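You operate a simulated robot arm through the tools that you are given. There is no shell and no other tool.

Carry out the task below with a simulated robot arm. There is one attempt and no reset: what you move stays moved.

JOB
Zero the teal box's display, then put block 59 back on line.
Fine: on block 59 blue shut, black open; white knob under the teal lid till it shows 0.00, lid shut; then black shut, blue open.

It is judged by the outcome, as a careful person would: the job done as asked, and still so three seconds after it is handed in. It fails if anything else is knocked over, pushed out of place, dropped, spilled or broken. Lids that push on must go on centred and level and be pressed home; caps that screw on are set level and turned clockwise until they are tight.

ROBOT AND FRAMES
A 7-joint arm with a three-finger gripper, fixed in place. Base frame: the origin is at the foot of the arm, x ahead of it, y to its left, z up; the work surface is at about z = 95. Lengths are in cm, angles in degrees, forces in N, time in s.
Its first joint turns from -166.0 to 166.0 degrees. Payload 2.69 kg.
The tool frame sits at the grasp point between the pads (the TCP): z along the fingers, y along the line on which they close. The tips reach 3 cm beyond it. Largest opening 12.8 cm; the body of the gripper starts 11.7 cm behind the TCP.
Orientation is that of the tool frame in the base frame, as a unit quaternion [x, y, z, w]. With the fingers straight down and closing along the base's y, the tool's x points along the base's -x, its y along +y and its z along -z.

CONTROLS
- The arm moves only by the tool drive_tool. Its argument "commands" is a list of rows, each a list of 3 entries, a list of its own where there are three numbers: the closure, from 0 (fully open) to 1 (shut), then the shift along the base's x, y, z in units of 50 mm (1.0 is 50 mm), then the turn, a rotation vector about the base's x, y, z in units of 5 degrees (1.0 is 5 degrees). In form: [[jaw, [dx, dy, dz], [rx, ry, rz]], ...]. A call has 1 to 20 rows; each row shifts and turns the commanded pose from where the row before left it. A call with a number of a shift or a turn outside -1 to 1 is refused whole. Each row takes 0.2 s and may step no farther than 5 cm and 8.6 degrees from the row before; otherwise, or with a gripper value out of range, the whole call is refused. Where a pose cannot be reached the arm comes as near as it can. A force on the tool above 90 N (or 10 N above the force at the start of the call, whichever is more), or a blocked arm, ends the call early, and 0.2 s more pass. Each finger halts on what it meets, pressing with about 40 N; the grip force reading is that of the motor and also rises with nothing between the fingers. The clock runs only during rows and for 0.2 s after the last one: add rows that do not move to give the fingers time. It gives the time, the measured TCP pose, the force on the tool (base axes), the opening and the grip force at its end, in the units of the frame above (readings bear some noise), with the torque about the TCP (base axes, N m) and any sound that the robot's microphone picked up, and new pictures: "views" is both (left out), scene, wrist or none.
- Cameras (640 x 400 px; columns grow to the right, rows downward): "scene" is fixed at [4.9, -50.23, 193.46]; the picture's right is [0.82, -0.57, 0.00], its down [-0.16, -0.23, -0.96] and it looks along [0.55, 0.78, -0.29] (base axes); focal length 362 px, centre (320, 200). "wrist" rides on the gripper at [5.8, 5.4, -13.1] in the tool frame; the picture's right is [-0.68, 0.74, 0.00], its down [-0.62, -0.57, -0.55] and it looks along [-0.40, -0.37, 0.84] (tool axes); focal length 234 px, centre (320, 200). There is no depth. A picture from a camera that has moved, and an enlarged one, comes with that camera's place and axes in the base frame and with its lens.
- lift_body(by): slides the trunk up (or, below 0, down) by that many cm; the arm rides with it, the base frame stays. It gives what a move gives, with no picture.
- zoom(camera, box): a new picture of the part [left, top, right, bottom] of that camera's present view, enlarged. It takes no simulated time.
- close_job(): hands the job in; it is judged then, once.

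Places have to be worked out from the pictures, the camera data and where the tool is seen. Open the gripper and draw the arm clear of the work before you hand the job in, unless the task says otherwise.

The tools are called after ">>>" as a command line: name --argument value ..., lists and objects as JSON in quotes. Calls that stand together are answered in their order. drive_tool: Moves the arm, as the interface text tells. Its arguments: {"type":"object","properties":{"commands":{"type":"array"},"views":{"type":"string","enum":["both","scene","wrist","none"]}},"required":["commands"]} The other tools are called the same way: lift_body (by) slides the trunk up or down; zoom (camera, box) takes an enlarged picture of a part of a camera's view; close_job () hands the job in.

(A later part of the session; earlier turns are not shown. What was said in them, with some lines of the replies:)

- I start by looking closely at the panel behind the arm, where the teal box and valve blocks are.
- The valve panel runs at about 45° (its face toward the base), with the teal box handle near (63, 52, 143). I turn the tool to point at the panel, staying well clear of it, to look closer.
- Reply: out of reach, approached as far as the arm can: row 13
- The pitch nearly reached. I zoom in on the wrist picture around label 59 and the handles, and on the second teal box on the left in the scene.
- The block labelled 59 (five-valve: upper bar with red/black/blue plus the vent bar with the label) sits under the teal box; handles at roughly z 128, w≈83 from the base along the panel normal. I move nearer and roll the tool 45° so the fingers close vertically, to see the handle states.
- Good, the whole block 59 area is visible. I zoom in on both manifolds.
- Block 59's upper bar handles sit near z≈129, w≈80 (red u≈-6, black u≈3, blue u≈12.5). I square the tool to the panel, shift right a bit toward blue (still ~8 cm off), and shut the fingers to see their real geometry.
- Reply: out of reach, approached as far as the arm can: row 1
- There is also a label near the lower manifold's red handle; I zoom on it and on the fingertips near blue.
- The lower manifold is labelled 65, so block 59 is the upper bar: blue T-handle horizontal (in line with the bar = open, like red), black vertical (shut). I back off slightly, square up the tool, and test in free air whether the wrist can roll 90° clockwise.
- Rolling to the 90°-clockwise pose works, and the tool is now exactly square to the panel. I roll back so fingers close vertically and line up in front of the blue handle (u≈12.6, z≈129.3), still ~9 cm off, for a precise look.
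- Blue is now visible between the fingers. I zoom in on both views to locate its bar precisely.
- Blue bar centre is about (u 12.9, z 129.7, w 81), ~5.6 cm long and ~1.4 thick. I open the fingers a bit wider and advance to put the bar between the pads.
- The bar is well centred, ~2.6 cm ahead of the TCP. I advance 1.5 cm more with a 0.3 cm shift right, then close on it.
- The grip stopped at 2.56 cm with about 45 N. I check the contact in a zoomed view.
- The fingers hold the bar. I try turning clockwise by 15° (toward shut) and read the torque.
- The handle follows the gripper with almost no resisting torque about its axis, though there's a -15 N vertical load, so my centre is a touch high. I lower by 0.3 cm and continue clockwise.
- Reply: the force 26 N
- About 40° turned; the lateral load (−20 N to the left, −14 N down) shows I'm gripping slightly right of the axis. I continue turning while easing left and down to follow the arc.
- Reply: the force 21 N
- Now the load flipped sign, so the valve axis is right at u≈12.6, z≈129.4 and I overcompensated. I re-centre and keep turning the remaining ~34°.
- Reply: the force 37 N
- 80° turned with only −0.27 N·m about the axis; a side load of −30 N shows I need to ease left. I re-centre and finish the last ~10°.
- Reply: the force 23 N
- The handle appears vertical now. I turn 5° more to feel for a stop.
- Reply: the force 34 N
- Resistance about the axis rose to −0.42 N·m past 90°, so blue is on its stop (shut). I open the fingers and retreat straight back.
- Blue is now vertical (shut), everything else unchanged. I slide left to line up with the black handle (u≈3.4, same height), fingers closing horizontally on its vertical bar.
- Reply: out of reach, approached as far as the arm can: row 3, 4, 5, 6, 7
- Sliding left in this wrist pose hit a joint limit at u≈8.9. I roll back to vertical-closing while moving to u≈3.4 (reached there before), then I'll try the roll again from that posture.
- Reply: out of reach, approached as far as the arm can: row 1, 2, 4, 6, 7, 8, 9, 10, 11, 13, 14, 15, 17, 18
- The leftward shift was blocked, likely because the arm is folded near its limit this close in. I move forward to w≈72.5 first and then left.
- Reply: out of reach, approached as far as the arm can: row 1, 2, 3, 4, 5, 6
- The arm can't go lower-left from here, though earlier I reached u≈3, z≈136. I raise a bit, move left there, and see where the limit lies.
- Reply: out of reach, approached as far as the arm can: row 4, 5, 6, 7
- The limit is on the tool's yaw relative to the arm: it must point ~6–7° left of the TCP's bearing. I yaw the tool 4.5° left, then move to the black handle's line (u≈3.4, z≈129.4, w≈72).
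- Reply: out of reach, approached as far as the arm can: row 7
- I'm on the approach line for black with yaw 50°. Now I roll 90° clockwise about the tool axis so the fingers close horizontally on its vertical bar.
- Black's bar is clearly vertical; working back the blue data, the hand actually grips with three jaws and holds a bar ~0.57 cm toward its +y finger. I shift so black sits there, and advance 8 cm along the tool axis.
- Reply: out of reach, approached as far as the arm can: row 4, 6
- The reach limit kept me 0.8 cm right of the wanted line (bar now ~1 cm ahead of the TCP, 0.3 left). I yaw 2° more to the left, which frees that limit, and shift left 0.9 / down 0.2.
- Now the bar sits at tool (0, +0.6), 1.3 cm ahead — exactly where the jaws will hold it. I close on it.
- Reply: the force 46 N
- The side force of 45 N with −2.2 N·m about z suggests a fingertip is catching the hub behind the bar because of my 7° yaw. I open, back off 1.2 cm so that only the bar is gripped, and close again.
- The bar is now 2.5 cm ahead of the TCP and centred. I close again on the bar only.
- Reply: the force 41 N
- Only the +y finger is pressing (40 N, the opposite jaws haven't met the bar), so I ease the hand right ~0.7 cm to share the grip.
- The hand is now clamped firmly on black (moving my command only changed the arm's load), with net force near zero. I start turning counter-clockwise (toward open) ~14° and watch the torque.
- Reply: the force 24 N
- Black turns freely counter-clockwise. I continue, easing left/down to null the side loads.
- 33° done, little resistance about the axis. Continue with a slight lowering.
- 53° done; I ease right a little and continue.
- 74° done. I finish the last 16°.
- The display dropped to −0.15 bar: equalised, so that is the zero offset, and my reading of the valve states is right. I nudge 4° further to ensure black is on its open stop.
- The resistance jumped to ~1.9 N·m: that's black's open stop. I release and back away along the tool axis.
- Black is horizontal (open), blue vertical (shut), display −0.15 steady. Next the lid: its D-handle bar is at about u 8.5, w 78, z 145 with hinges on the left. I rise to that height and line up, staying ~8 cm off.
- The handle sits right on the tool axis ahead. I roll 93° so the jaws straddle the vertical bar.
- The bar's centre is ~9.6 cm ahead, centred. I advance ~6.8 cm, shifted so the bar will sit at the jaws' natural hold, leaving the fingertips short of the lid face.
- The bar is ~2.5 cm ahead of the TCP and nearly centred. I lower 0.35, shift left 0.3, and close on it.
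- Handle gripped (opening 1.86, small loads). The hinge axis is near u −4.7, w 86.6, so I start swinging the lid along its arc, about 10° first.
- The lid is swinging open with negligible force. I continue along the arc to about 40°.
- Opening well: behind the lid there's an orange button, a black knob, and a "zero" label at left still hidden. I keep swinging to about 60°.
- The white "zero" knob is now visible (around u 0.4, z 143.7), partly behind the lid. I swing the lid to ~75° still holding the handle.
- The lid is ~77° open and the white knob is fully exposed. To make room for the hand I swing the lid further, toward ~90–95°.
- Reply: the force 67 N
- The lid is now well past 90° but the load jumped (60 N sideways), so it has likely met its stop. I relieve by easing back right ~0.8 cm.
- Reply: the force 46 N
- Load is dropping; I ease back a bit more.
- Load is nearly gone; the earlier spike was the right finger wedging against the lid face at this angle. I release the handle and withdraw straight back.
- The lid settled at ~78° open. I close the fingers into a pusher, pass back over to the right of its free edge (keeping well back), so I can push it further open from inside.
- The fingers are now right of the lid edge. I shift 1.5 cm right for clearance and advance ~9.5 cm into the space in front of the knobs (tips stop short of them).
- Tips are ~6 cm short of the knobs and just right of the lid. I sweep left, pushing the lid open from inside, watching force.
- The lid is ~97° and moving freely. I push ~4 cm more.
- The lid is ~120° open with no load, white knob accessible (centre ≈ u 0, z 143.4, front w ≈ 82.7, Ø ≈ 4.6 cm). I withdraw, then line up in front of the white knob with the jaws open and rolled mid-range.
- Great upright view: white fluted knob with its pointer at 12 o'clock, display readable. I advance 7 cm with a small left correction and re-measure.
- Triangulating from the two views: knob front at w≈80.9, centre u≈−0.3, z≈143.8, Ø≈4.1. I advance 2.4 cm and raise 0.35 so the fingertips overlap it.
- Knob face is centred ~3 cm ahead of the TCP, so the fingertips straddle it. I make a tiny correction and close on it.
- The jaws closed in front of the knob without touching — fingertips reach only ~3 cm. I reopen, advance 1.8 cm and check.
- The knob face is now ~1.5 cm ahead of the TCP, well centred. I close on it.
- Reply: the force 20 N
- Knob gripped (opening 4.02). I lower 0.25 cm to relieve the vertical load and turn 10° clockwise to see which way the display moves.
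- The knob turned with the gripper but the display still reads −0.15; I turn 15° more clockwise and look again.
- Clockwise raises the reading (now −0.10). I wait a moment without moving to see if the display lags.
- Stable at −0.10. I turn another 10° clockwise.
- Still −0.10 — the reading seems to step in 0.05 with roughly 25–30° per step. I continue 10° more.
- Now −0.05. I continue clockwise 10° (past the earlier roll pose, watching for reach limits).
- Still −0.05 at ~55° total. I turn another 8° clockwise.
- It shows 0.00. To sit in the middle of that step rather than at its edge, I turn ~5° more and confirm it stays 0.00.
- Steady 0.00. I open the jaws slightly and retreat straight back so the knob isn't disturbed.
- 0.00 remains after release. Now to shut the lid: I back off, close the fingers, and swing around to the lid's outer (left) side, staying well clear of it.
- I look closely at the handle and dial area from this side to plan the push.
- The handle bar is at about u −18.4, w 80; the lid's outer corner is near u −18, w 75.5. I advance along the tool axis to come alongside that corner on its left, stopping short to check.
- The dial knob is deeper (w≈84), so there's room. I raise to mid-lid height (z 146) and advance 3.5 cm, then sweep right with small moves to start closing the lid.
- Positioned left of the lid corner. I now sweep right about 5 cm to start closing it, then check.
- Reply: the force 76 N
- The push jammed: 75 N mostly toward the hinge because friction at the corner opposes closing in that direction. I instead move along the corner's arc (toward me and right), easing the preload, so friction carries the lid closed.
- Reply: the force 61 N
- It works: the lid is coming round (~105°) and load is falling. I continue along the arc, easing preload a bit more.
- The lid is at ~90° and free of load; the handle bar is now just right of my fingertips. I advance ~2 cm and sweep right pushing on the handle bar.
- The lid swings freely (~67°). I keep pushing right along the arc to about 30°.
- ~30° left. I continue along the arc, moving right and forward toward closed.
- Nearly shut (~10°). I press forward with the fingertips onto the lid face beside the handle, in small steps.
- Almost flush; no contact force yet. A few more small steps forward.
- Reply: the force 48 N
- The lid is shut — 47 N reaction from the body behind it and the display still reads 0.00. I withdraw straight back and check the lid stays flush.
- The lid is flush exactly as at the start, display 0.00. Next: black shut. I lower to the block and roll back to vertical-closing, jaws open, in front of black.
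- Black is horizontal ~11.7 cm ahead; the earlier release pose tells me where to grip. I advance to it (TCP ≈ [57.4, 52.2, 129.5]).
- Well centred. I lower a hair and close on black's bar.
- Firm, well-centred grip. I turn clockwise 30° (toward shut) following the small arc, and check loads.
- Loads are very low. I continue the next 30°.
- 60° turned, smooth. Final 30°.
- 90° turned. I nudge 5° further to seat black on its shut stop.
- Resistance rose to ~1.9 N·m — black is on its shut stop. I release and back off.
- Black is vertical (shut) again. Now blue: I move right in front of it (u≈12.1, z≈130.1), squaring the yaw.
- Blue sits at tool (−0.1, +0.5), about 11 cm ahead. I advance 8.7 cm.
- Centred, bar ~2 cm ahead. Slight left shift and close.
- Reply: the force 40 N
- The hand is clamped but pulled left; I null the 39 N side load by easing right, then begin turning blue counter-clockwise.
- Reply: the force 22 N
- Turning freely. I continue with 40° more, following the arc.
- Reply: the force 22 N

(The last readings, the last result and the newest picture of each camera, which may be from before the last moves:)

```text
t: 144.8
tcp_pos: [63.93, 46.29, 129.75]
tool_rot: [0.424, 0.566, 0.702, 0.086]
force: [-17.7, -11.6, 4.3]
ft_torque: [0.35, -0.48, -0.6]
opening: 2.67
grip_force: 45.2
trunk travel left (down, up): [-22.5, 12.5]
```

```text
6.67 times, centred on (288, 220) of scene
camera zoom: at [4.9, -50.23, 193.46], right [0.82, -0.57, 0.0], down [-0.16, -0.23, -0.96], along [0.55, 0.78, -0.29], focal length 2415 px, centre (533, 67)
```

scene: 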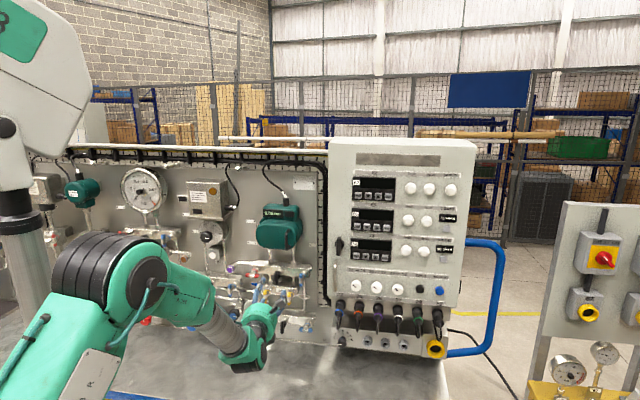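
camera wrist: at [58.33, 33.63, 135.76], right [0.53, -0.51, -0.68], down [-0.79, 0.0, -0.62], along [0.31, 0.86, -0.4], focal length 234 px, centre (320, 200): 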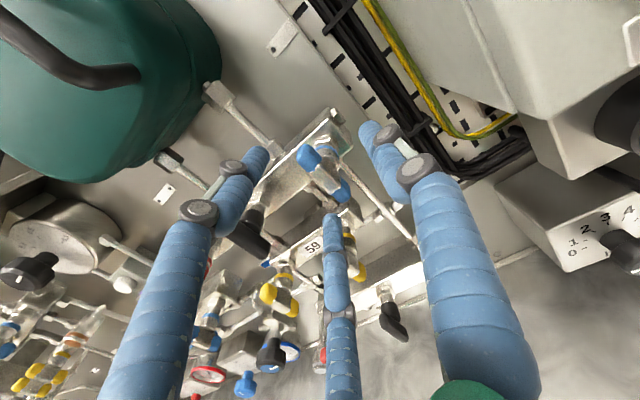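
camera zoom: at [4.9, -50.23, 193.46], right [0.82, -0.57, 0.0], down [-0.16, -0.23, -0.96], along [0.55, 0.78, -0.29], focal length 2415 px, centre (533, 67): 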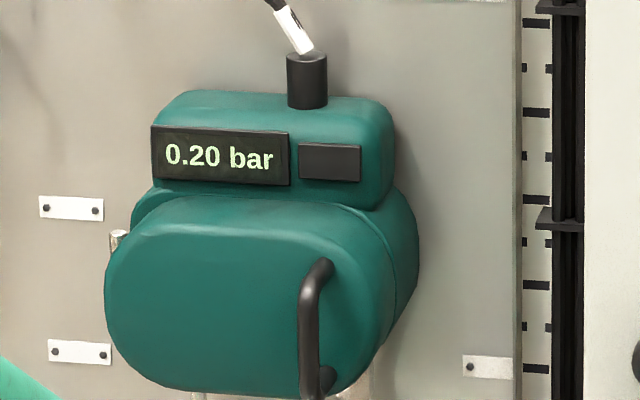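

The display responds (0.20, rising) as blue opens. 60° done; I finish the last 30°.

>>> drive_tool --commands '[[1.0, [-0.015, -0.025, -0.002], [-0.694, -0.72, 0]], [1.0, [-0.01, -0.022, -0.002], [-0.694, -0.72, 0]], [1.0, [0.0059, -0.0059, -0.002], [-0.694, -0.72, 0]], [1.0, [0.0059, -0.0059, -0.002], [-0.694, -0.72, 0]], [1.0, [0.0059, -0.0059, -0.002], [-0.694, -0.72, 0]], [1.0, [0.0059, -0.0059, -0.002], [-0.694, -0.72, 0]], [1.0, [0, 0, 0], [0, 0, 0]]]' --views "wrist"

>>> zoom --camera "scene" --box '[240, 190, 336, 250]'

```text
t: 146.4
tcp_pos: [64.18, 46.22, 129.73]
tool_rot: [0.263, 0.656, 0.656, 0.264]
force: [5.1, 11.2, 18.4]
ft_torque: [0.74, -0.41, 0.24]
opening: 2.63
grip_force: 45.1
trunk travel left (down, up): [-22.5, 12.5]
camera wrist: at [50.75, 40.84, 135.13], right [0.49, -0.47, 0.74], down [0.07, -0.82, -0.56], along [0.87, 0.32, -0.37], focal length 234 px, centre (320, 200)
```

wrist: 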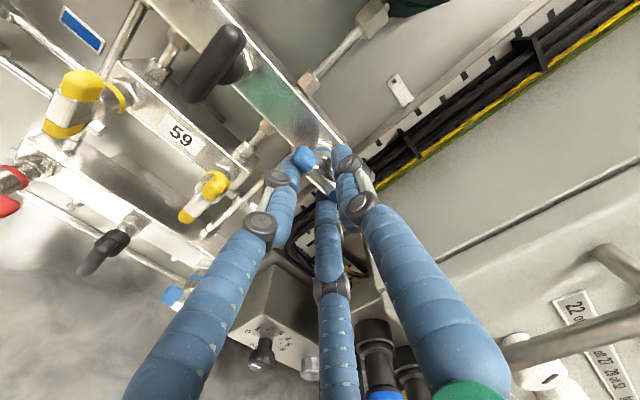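

```text
6.67 times, centred on (288, 220) of scene
camera zoom: at [4.9, -50.23, 193.46], right [0.82, -0.57, 0.0], down [-0.16, -0.23, -0.96], along [0.55, 0.78, -0.29], focal length 2415 px, centre (533, 67)
```

zoom: 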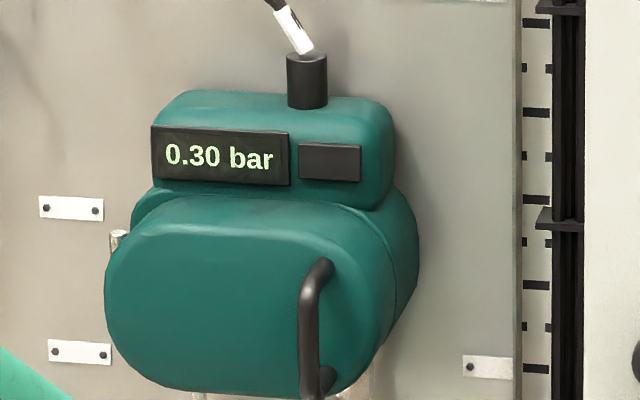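

At 90° (display climbing, 0.30). I nudge 5° more to seat blue on its open stop.

>>> drive_tool --commands '[[1.0, [0, 0, 0.01], [-0.4, -0.415, 0]], [1.0, [0, 0, 0], [-0.35, -0.36, 0]], [1.0, [0, 0, 0], [0, 0, 0]]]' --views "none"

>>> zoom --camera "scene" --box '[240, 190, 336, 250]'

```text
t: 147.2
tcp_pos: [64.07, 46.06, 129.53]
tool_rot: [0.234, 0.669, 0.641, 0.294]
force: [12.5, 11.6, 14.5]
ft_torque: [1.68, 0.45, -0.21]
opening: 2.88
grip_force: 44.8
trunk travel left (down, up): [-22.5, 12.5]
```

```text
6.67 times, centred on (288, 220) of scene
camera zoom: at [4.9, -50.23, 193.46], right [0.82, -0.57, 0.0], down [-0.16, -0.23, -0.96], along [0.55, 0.78, -0.29], focal length 2415 px, centre (533, 67)
```

zoom: 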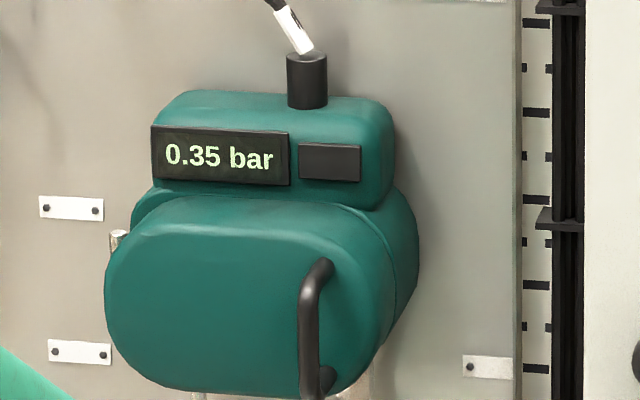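

Stop felt (1.5 N·m about the axis), display at 0.35 and rising toward the true value. I release and retreat.

>>> drive_tool --commands '[[0.9, [0, 0, 0], [0.3, 0.31, 0]], [0.6, [0, 0, 0], [0, 0, 0]], [0.41, [0, 0, 0], [0, 0, 0]], [0.41, [-0.11, -0.115, 0], [0, 0, 0]], [0.41, [-0.25, -0.26, 0], [0, 0, 0]], [0.41, [-0.33, -0.345, 0], [0, 0, 0]], [0.41, [-0.35, -0.365, 0], [0, 0, 0]], [0.41, [-0.35, -0.365, 0], [0, 0, 0]], [0.41, [0, 0, 0], [0, 0, 0]]]' --views "both"

>>> zoom --camera "scene" --box '[224, 240, 336, 310]'

>>> zoom --camera "scene" --box '[240, 190, 336, 250]'

>>> zoom --camera "wrist" --box '[200, 60, 400, 185]'

```text
t: 149.2
tcp_pos: [57.0, 38.92, 129.45]
tool_rot: [0.246, 0.665, 0.647, 0.281]
force: [0.0, -0.4, 0.0]
ft_torque: [-0.02, 0.0, 0.0]
opening: 7.55
grip_force: 0.0
trunk travel left (down, up): [-22.5, 12.5]
camera wrist: at [43.52, 33.82, 134.52], right [0.46, -0.44, 0.77], down [0.09, -0.84, -0.53], along [0.88, 0.31, -0.35], focal length 234 px, centre (320, 200)
```

scene: 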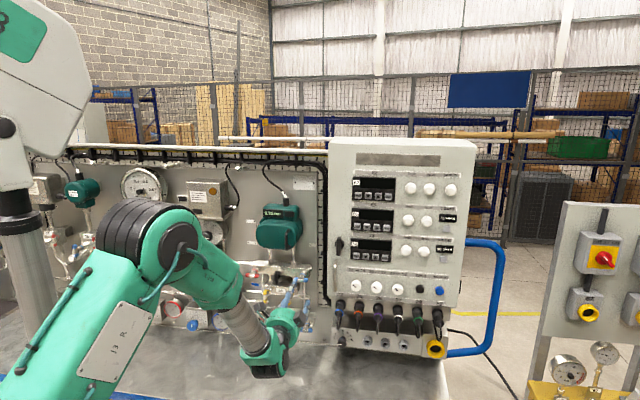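
wrist: 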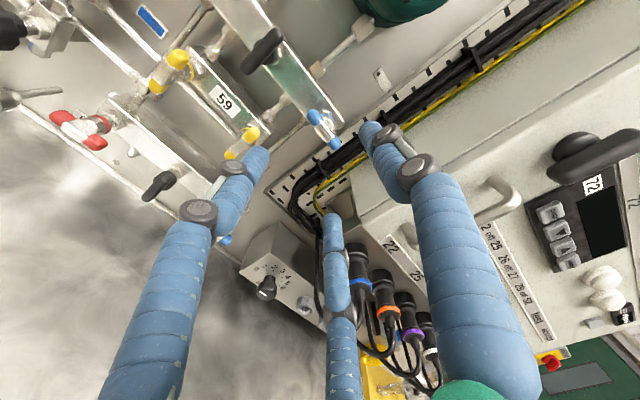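

```text
5.71 times, centred on (280, 275) of scene
camera zoom: at [4.9, -50.23, 193.46], right [0.82, -0.57, 0.0], down [-0.16, -0.23, -0.96], along [0.55, 0.78, -0.29], focal length 2070 px, centre (549, -229)
```

zoom: 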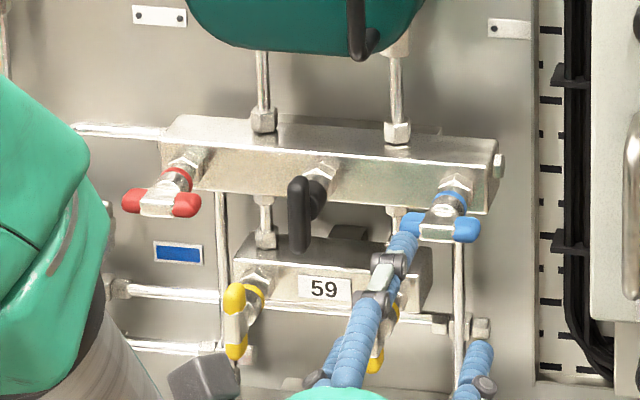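

```text
6.67 times, centred on (288, 220) of scene
camera zoom: at [4.9, -50.23, 193.46], right [0.82, -0.57, 0.0], down [-0.16, -0.23, -0.96], along [0.55, 0.78, -0.29], focal length 2415 px, centre (533, 67)
```

zoom: 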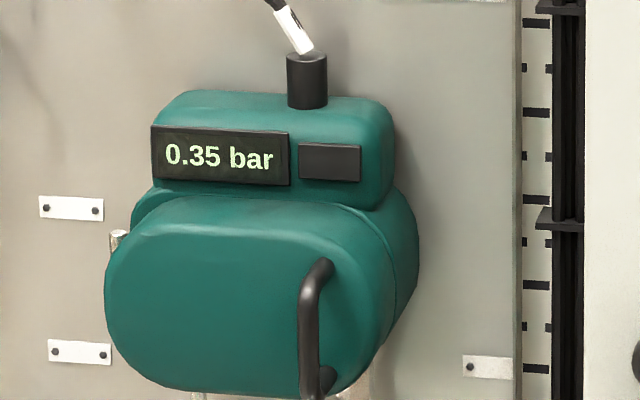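

```text
3.20 times, centred on (300, 122) of wrist
camera zoom: at [43.52, 33.82, 134.52], right [0.46, -0.44, 0.77], down [0.09, -0.84, -0.53], along [0.88, 0.31, -0.35], focal length 749 px, centre (384, 448)
```

zoom: 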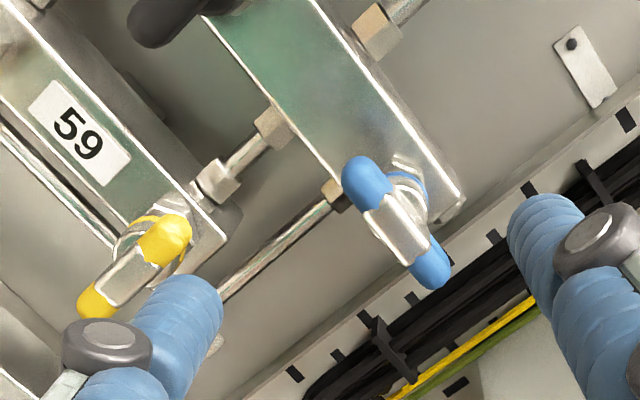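

Blue is horizontal again like red. The display shows 0.35; I wait a bit and move the arm away to see the settled reading and handle angles clearly.

>>> drive_tool --commands '[[0.41, [-0.1, -0.3, 0.3], [0, 0, 0.2]], [0.41, [-0.1, -0.1, 0.5], [0, 0, 0.2]], [0.41, [-0.2, 0, 0.6], [0, 0, 0.2]], [0.41, [-0.2, 0, 0.6], [0, 0, 0.2]], [0.41, [-0.2, 0.0, 0.6], [0, 0, 0.2]], [0.41, [0, 0, 0], [0, 0, 0]], [0.41, [0, 0, 0], [0, 0, 0]], [0.41, [0, 0, 0], [0, 0, 0]], [0.41, [0, 0, 0], [0, 0, 0]], [0.41, [0, 0, 0], [0, 0, 0]], [0.41, [0, 0, 0], [0, 0, 0]], [0.41, [0, 0, 0], [0, 0, 0]]]' --views "both"

>>> zoom --camera "scene" --box '[224, 240, 336, 310]'

>>> zoom --camera "scene" --box '[240, 190, 336, 250]'

```text
t: 151.8
tcp_pos: [53.06, 36.86, 142.45]
tool_rot: [0.216, 0.675, 0.659, 0.253]
force: [-0.3, 0.0, -0.1]
ft_torque: [0.03, 0.01, 0.0]
opening: 7.54
grip_force: 0.1
trunk travel left (down, up): [-22.5, 12.5]
camera wrist: at [40.06, 30.58, 147.6], right [0.5, -0.39, 0.77], down [0.16, -0.83, -0.53], along [0.85, 0.39, -0.35], focal length 234 px, centre (320, 200)
```

scene: 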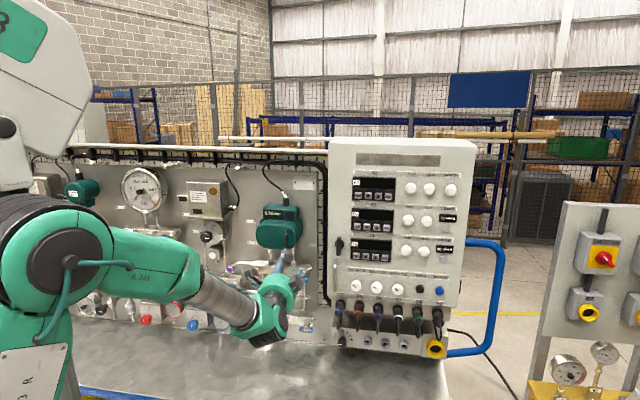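
wrist: 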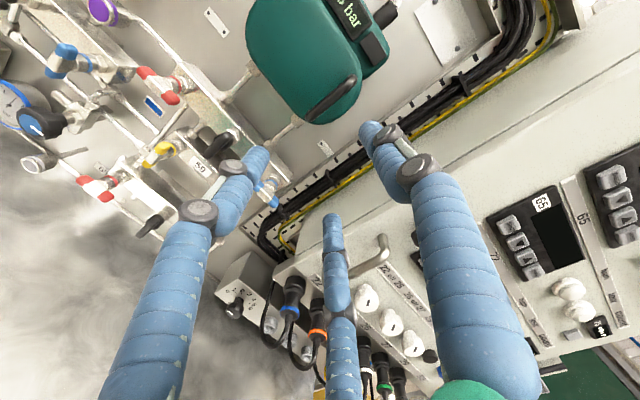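

```text
5.71 times, centred on (280, 275) of scene
camera zoom: at [4.9, -50.23, 193.46], right [0.82, -0.57, 0.0], down [-0.16, -0.23, -0.96], along [0.55, 0.78, -0.29], focal length 2070 px, centre (549, -229)
```

zoom: 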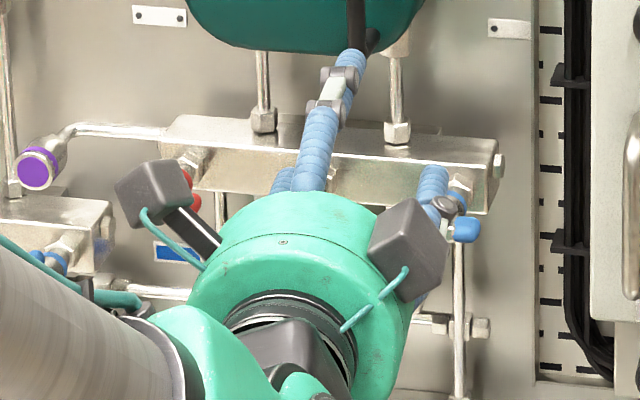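

```text
6.67 times, centred on (288, 220) of scene
camera zoom: at [4.9, -50.23, 193.46], right [0.82, -0.57, 0.0], down [-0.16, -0.23, -0.96], along [0.55, 0.78, -0.29], focal length 2415 px, centre (533, 67)
```

zoom: 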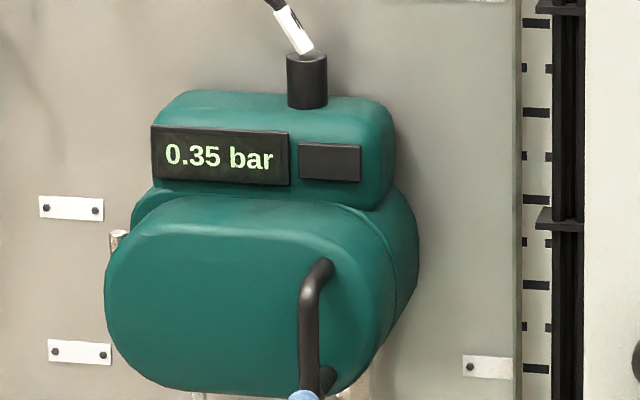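

The reading is steady at 0.35; with the offset of 0.15 I'd have expected ~0.40, so I want to check blue's exact angle. I raise the arm out of the scene camera's way.

>>> drive_tool --commands '[[0.41, [-0.3, -0.2, 0.6], [0, 0, 0.2]], [0.41, [-0.3, -0.2, 0.7], [0, 0, 0.2]], [0.41, [-0.2, 0, 0.8], [0, 0, 0]], [0.41, [-0.1, 0, 0.8], [0, 0, 0]], [0.41, [0, 0.0, 0.8], [0, 0, 0]], [0.41, [0, 0.0, 0.8], [0, 0, 0]], [0.41, [0, 0.0, 0.8], [0, 0, 0]], [0.41, [0, 0, 0], [0, 0, 0]]]' --views "both"

>>> zoom --camera "scene" --box '[240, 250, 336, 310]'

>>> zoom --camera "scene" --box '[280, 260, 328, 290]'

```text
t: 153.6
tcp_pos: [48.54, 34.74, 169.16]
tool_rot: [0.205, 0.678, 0.663, 0.241]
force: [1.1, -0.2, 0.4]
ft_torque: [0.0, 0.03, 0.0]
opening: 7.56
grip_force: 0.0
trunk travel left (down, up): [-22.5, 12.5]
camera wrist: at [35.72, 28.12, 174.25], right [0.51, -0.38, 0.77], down [0.19, -0.83, -0.53], along [0.84, 0.41, -0.35], focal length 234 px, centre (320, 200)
```

scene: 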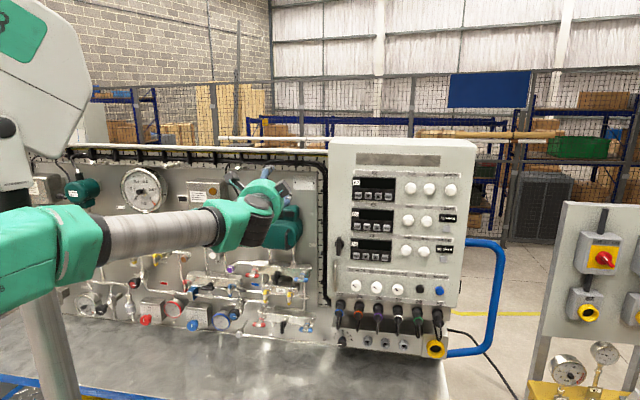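
wrist: 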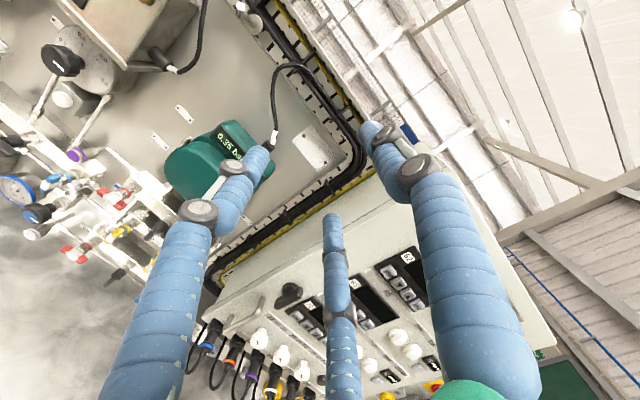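

```text
6.67 times, centred on (288, 280) of scene
camera zoom: at [4.9, -50.23, 193.46], right [0.82, -0.57, 0.0], down [-0.16, -0.23, -0.96], along [0.55, 0.78, -0.29], focal length 2415 px, centre (533, -333)
```

zoom: 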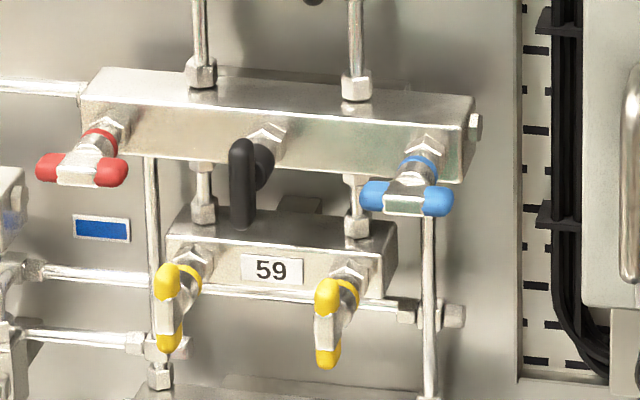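

```text
13.33 times, centred on (304, 275) of scene
camera zoom: at [4.9, -50.23, 193.46], right [0.82, -0.57, 0.0], down [-0.16, -0.23, -0.96], along [0.55, 0.78, -0.29], focal length 4830 px, centre (533, -800)
```

zoom: 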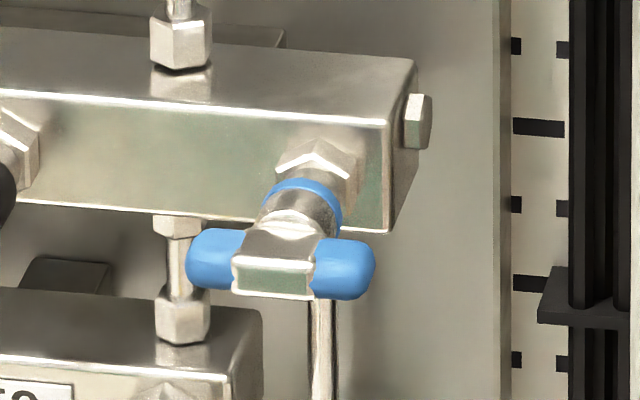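

Blue is parallel to the manifold bar like red, black is vertical, both vents unchanged; 0.35 is consistent with the 0.05-step display after removing the zero offset. I draw the arm further clear, fully open the gripper, and make a last check.

>>> drive_tool --commands '[[0.2, [-0.4, -0.4, 0.2], [0, 0, 0]], [0.0, [-0.4, -0.4, 0.2], [0, 0, 0]], [0.0, [-0.3, -0.3, 0.2], [0, 0, 0]], [0.0, [-0.2, -0.2, 0.2], [0, 0, 0]], [0.0, [0, 0, 0], [0, 0, 0]], [0.0, [0, 0, 0], [0, 0, 0]], [0.0, [0, 0, 0], [0, 0, 0]]]' --views "both"

>>> zoom --camera "scene" --box '[140, 160, 340, 285]'

>>> zoom --camera "scene" --box '[140, 250, 340, 375]'

>>> zoom --camera "wrist" --box '[60, 80, 260, 205]'

```text
t: 155.2
tcp_pos: [42.07, 28.24, 172.81]
tool_rot: [0.205, 0.678, 0.663, 0.241]
force: [0.2, -0.2, 0.2]
ft_torque: [-0.02, 0.0, -0.02]
opening: 12.8
grip_force: 0.1
trunk travel left (down, up): [-22.5, 12.5]
camera wrist: at [29.26, 21.54, 178.02], right [0.51, -0.38, 0.77], down [0.19, -0.83, -0.53], along [0.84, 0.41, -0.35], focal length 234 px, centre (320, 200)
```

scene: 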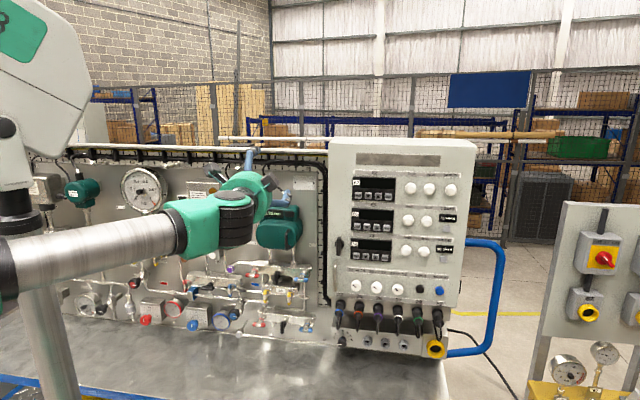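
wrist: 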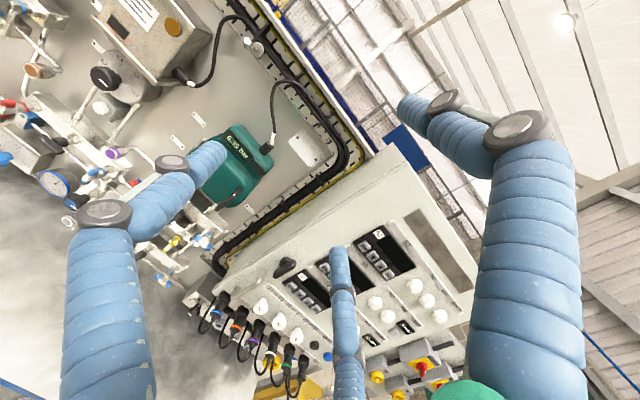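

```text
3.20 times, centred on (240, 222) of scene
camera zoom: at [4.9, -50.23, 193.46], right [0.82, -0.57, 0.0], down [-0.16, -0.23, -0.96], along [0.55, 0.78, -0.29], focal length 1159 px, centre (576, 128)
```

zoom: 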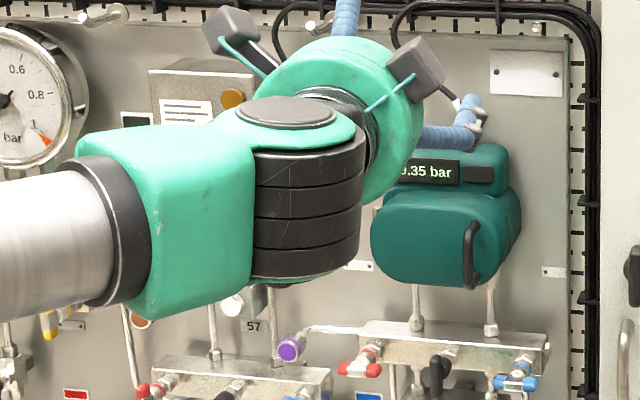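

```text
3.20 times, centred on (240, 312) of scene
camera zoom: at [4.9, -50.23, 193.46], right [0.82, -0.57, 0.0], down [-0.16, -0.23, -0.96], along [0.55, 0.78, -0.29], focal length 1159 px, centre (576, -160)
```

zoom: 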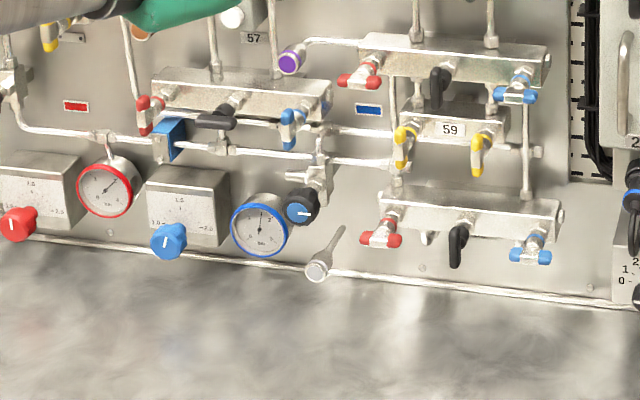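

```text
3.20 times, centred on (160, 142) of wrist
camera zoom: at [29.26, 21.54, 178.02], right [0.51, -0.38, 0.77], down [0.19, -0.83, -0.53], along [0.84, 0.41, -0.35], focal length 749 px, centre (832, 384)
```

zoom: 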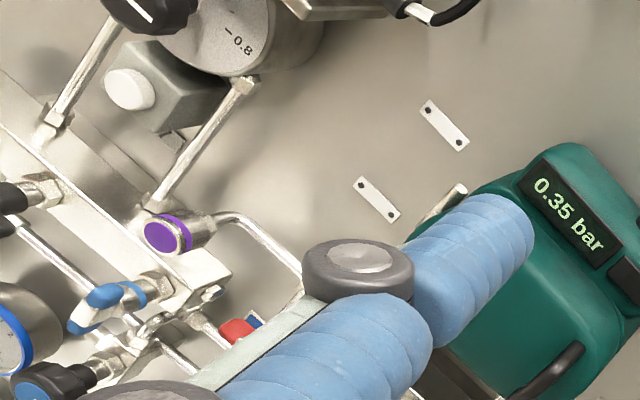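

Everything is in place: lid shut, block 59 with red open, black shut, blue open, vents untouched, neighbouring blocks and dials unchanged, and the arm is clear with the gripper open. I hand the job in.

>>> close_job

```text
The job is handed in.
```

The display is zeroed, the lid is shut, and block 59 is back on line; the job is handed in.

- **Isolating:** I shut blue, then opened black. The display settled at −0.15 bar, which was the zero error.
- **Zeroing:** I turned the white knob clockwise until the display showed 0.00. It stayed there after I let go and after the lid was shut.
- **Back on line:** I shut black, then opened blue, each turned until it reached its stop. Red, the yellow vents and the other blocks look as they did at the start.

**Live reading:** it now shows a steady 0.35 bar, up from 0.25 at the start. Removing a 0.15 error would suggest about 0.40. The display only moves in steps of 0.05, so rounding can explain the difference. I didn't check the reading any other way.

**Lid:** while swinging it I pushed too hard twice, about 60 N when opening and 75 N when closing. I backed off both times. It closed flush and I saw no damage.
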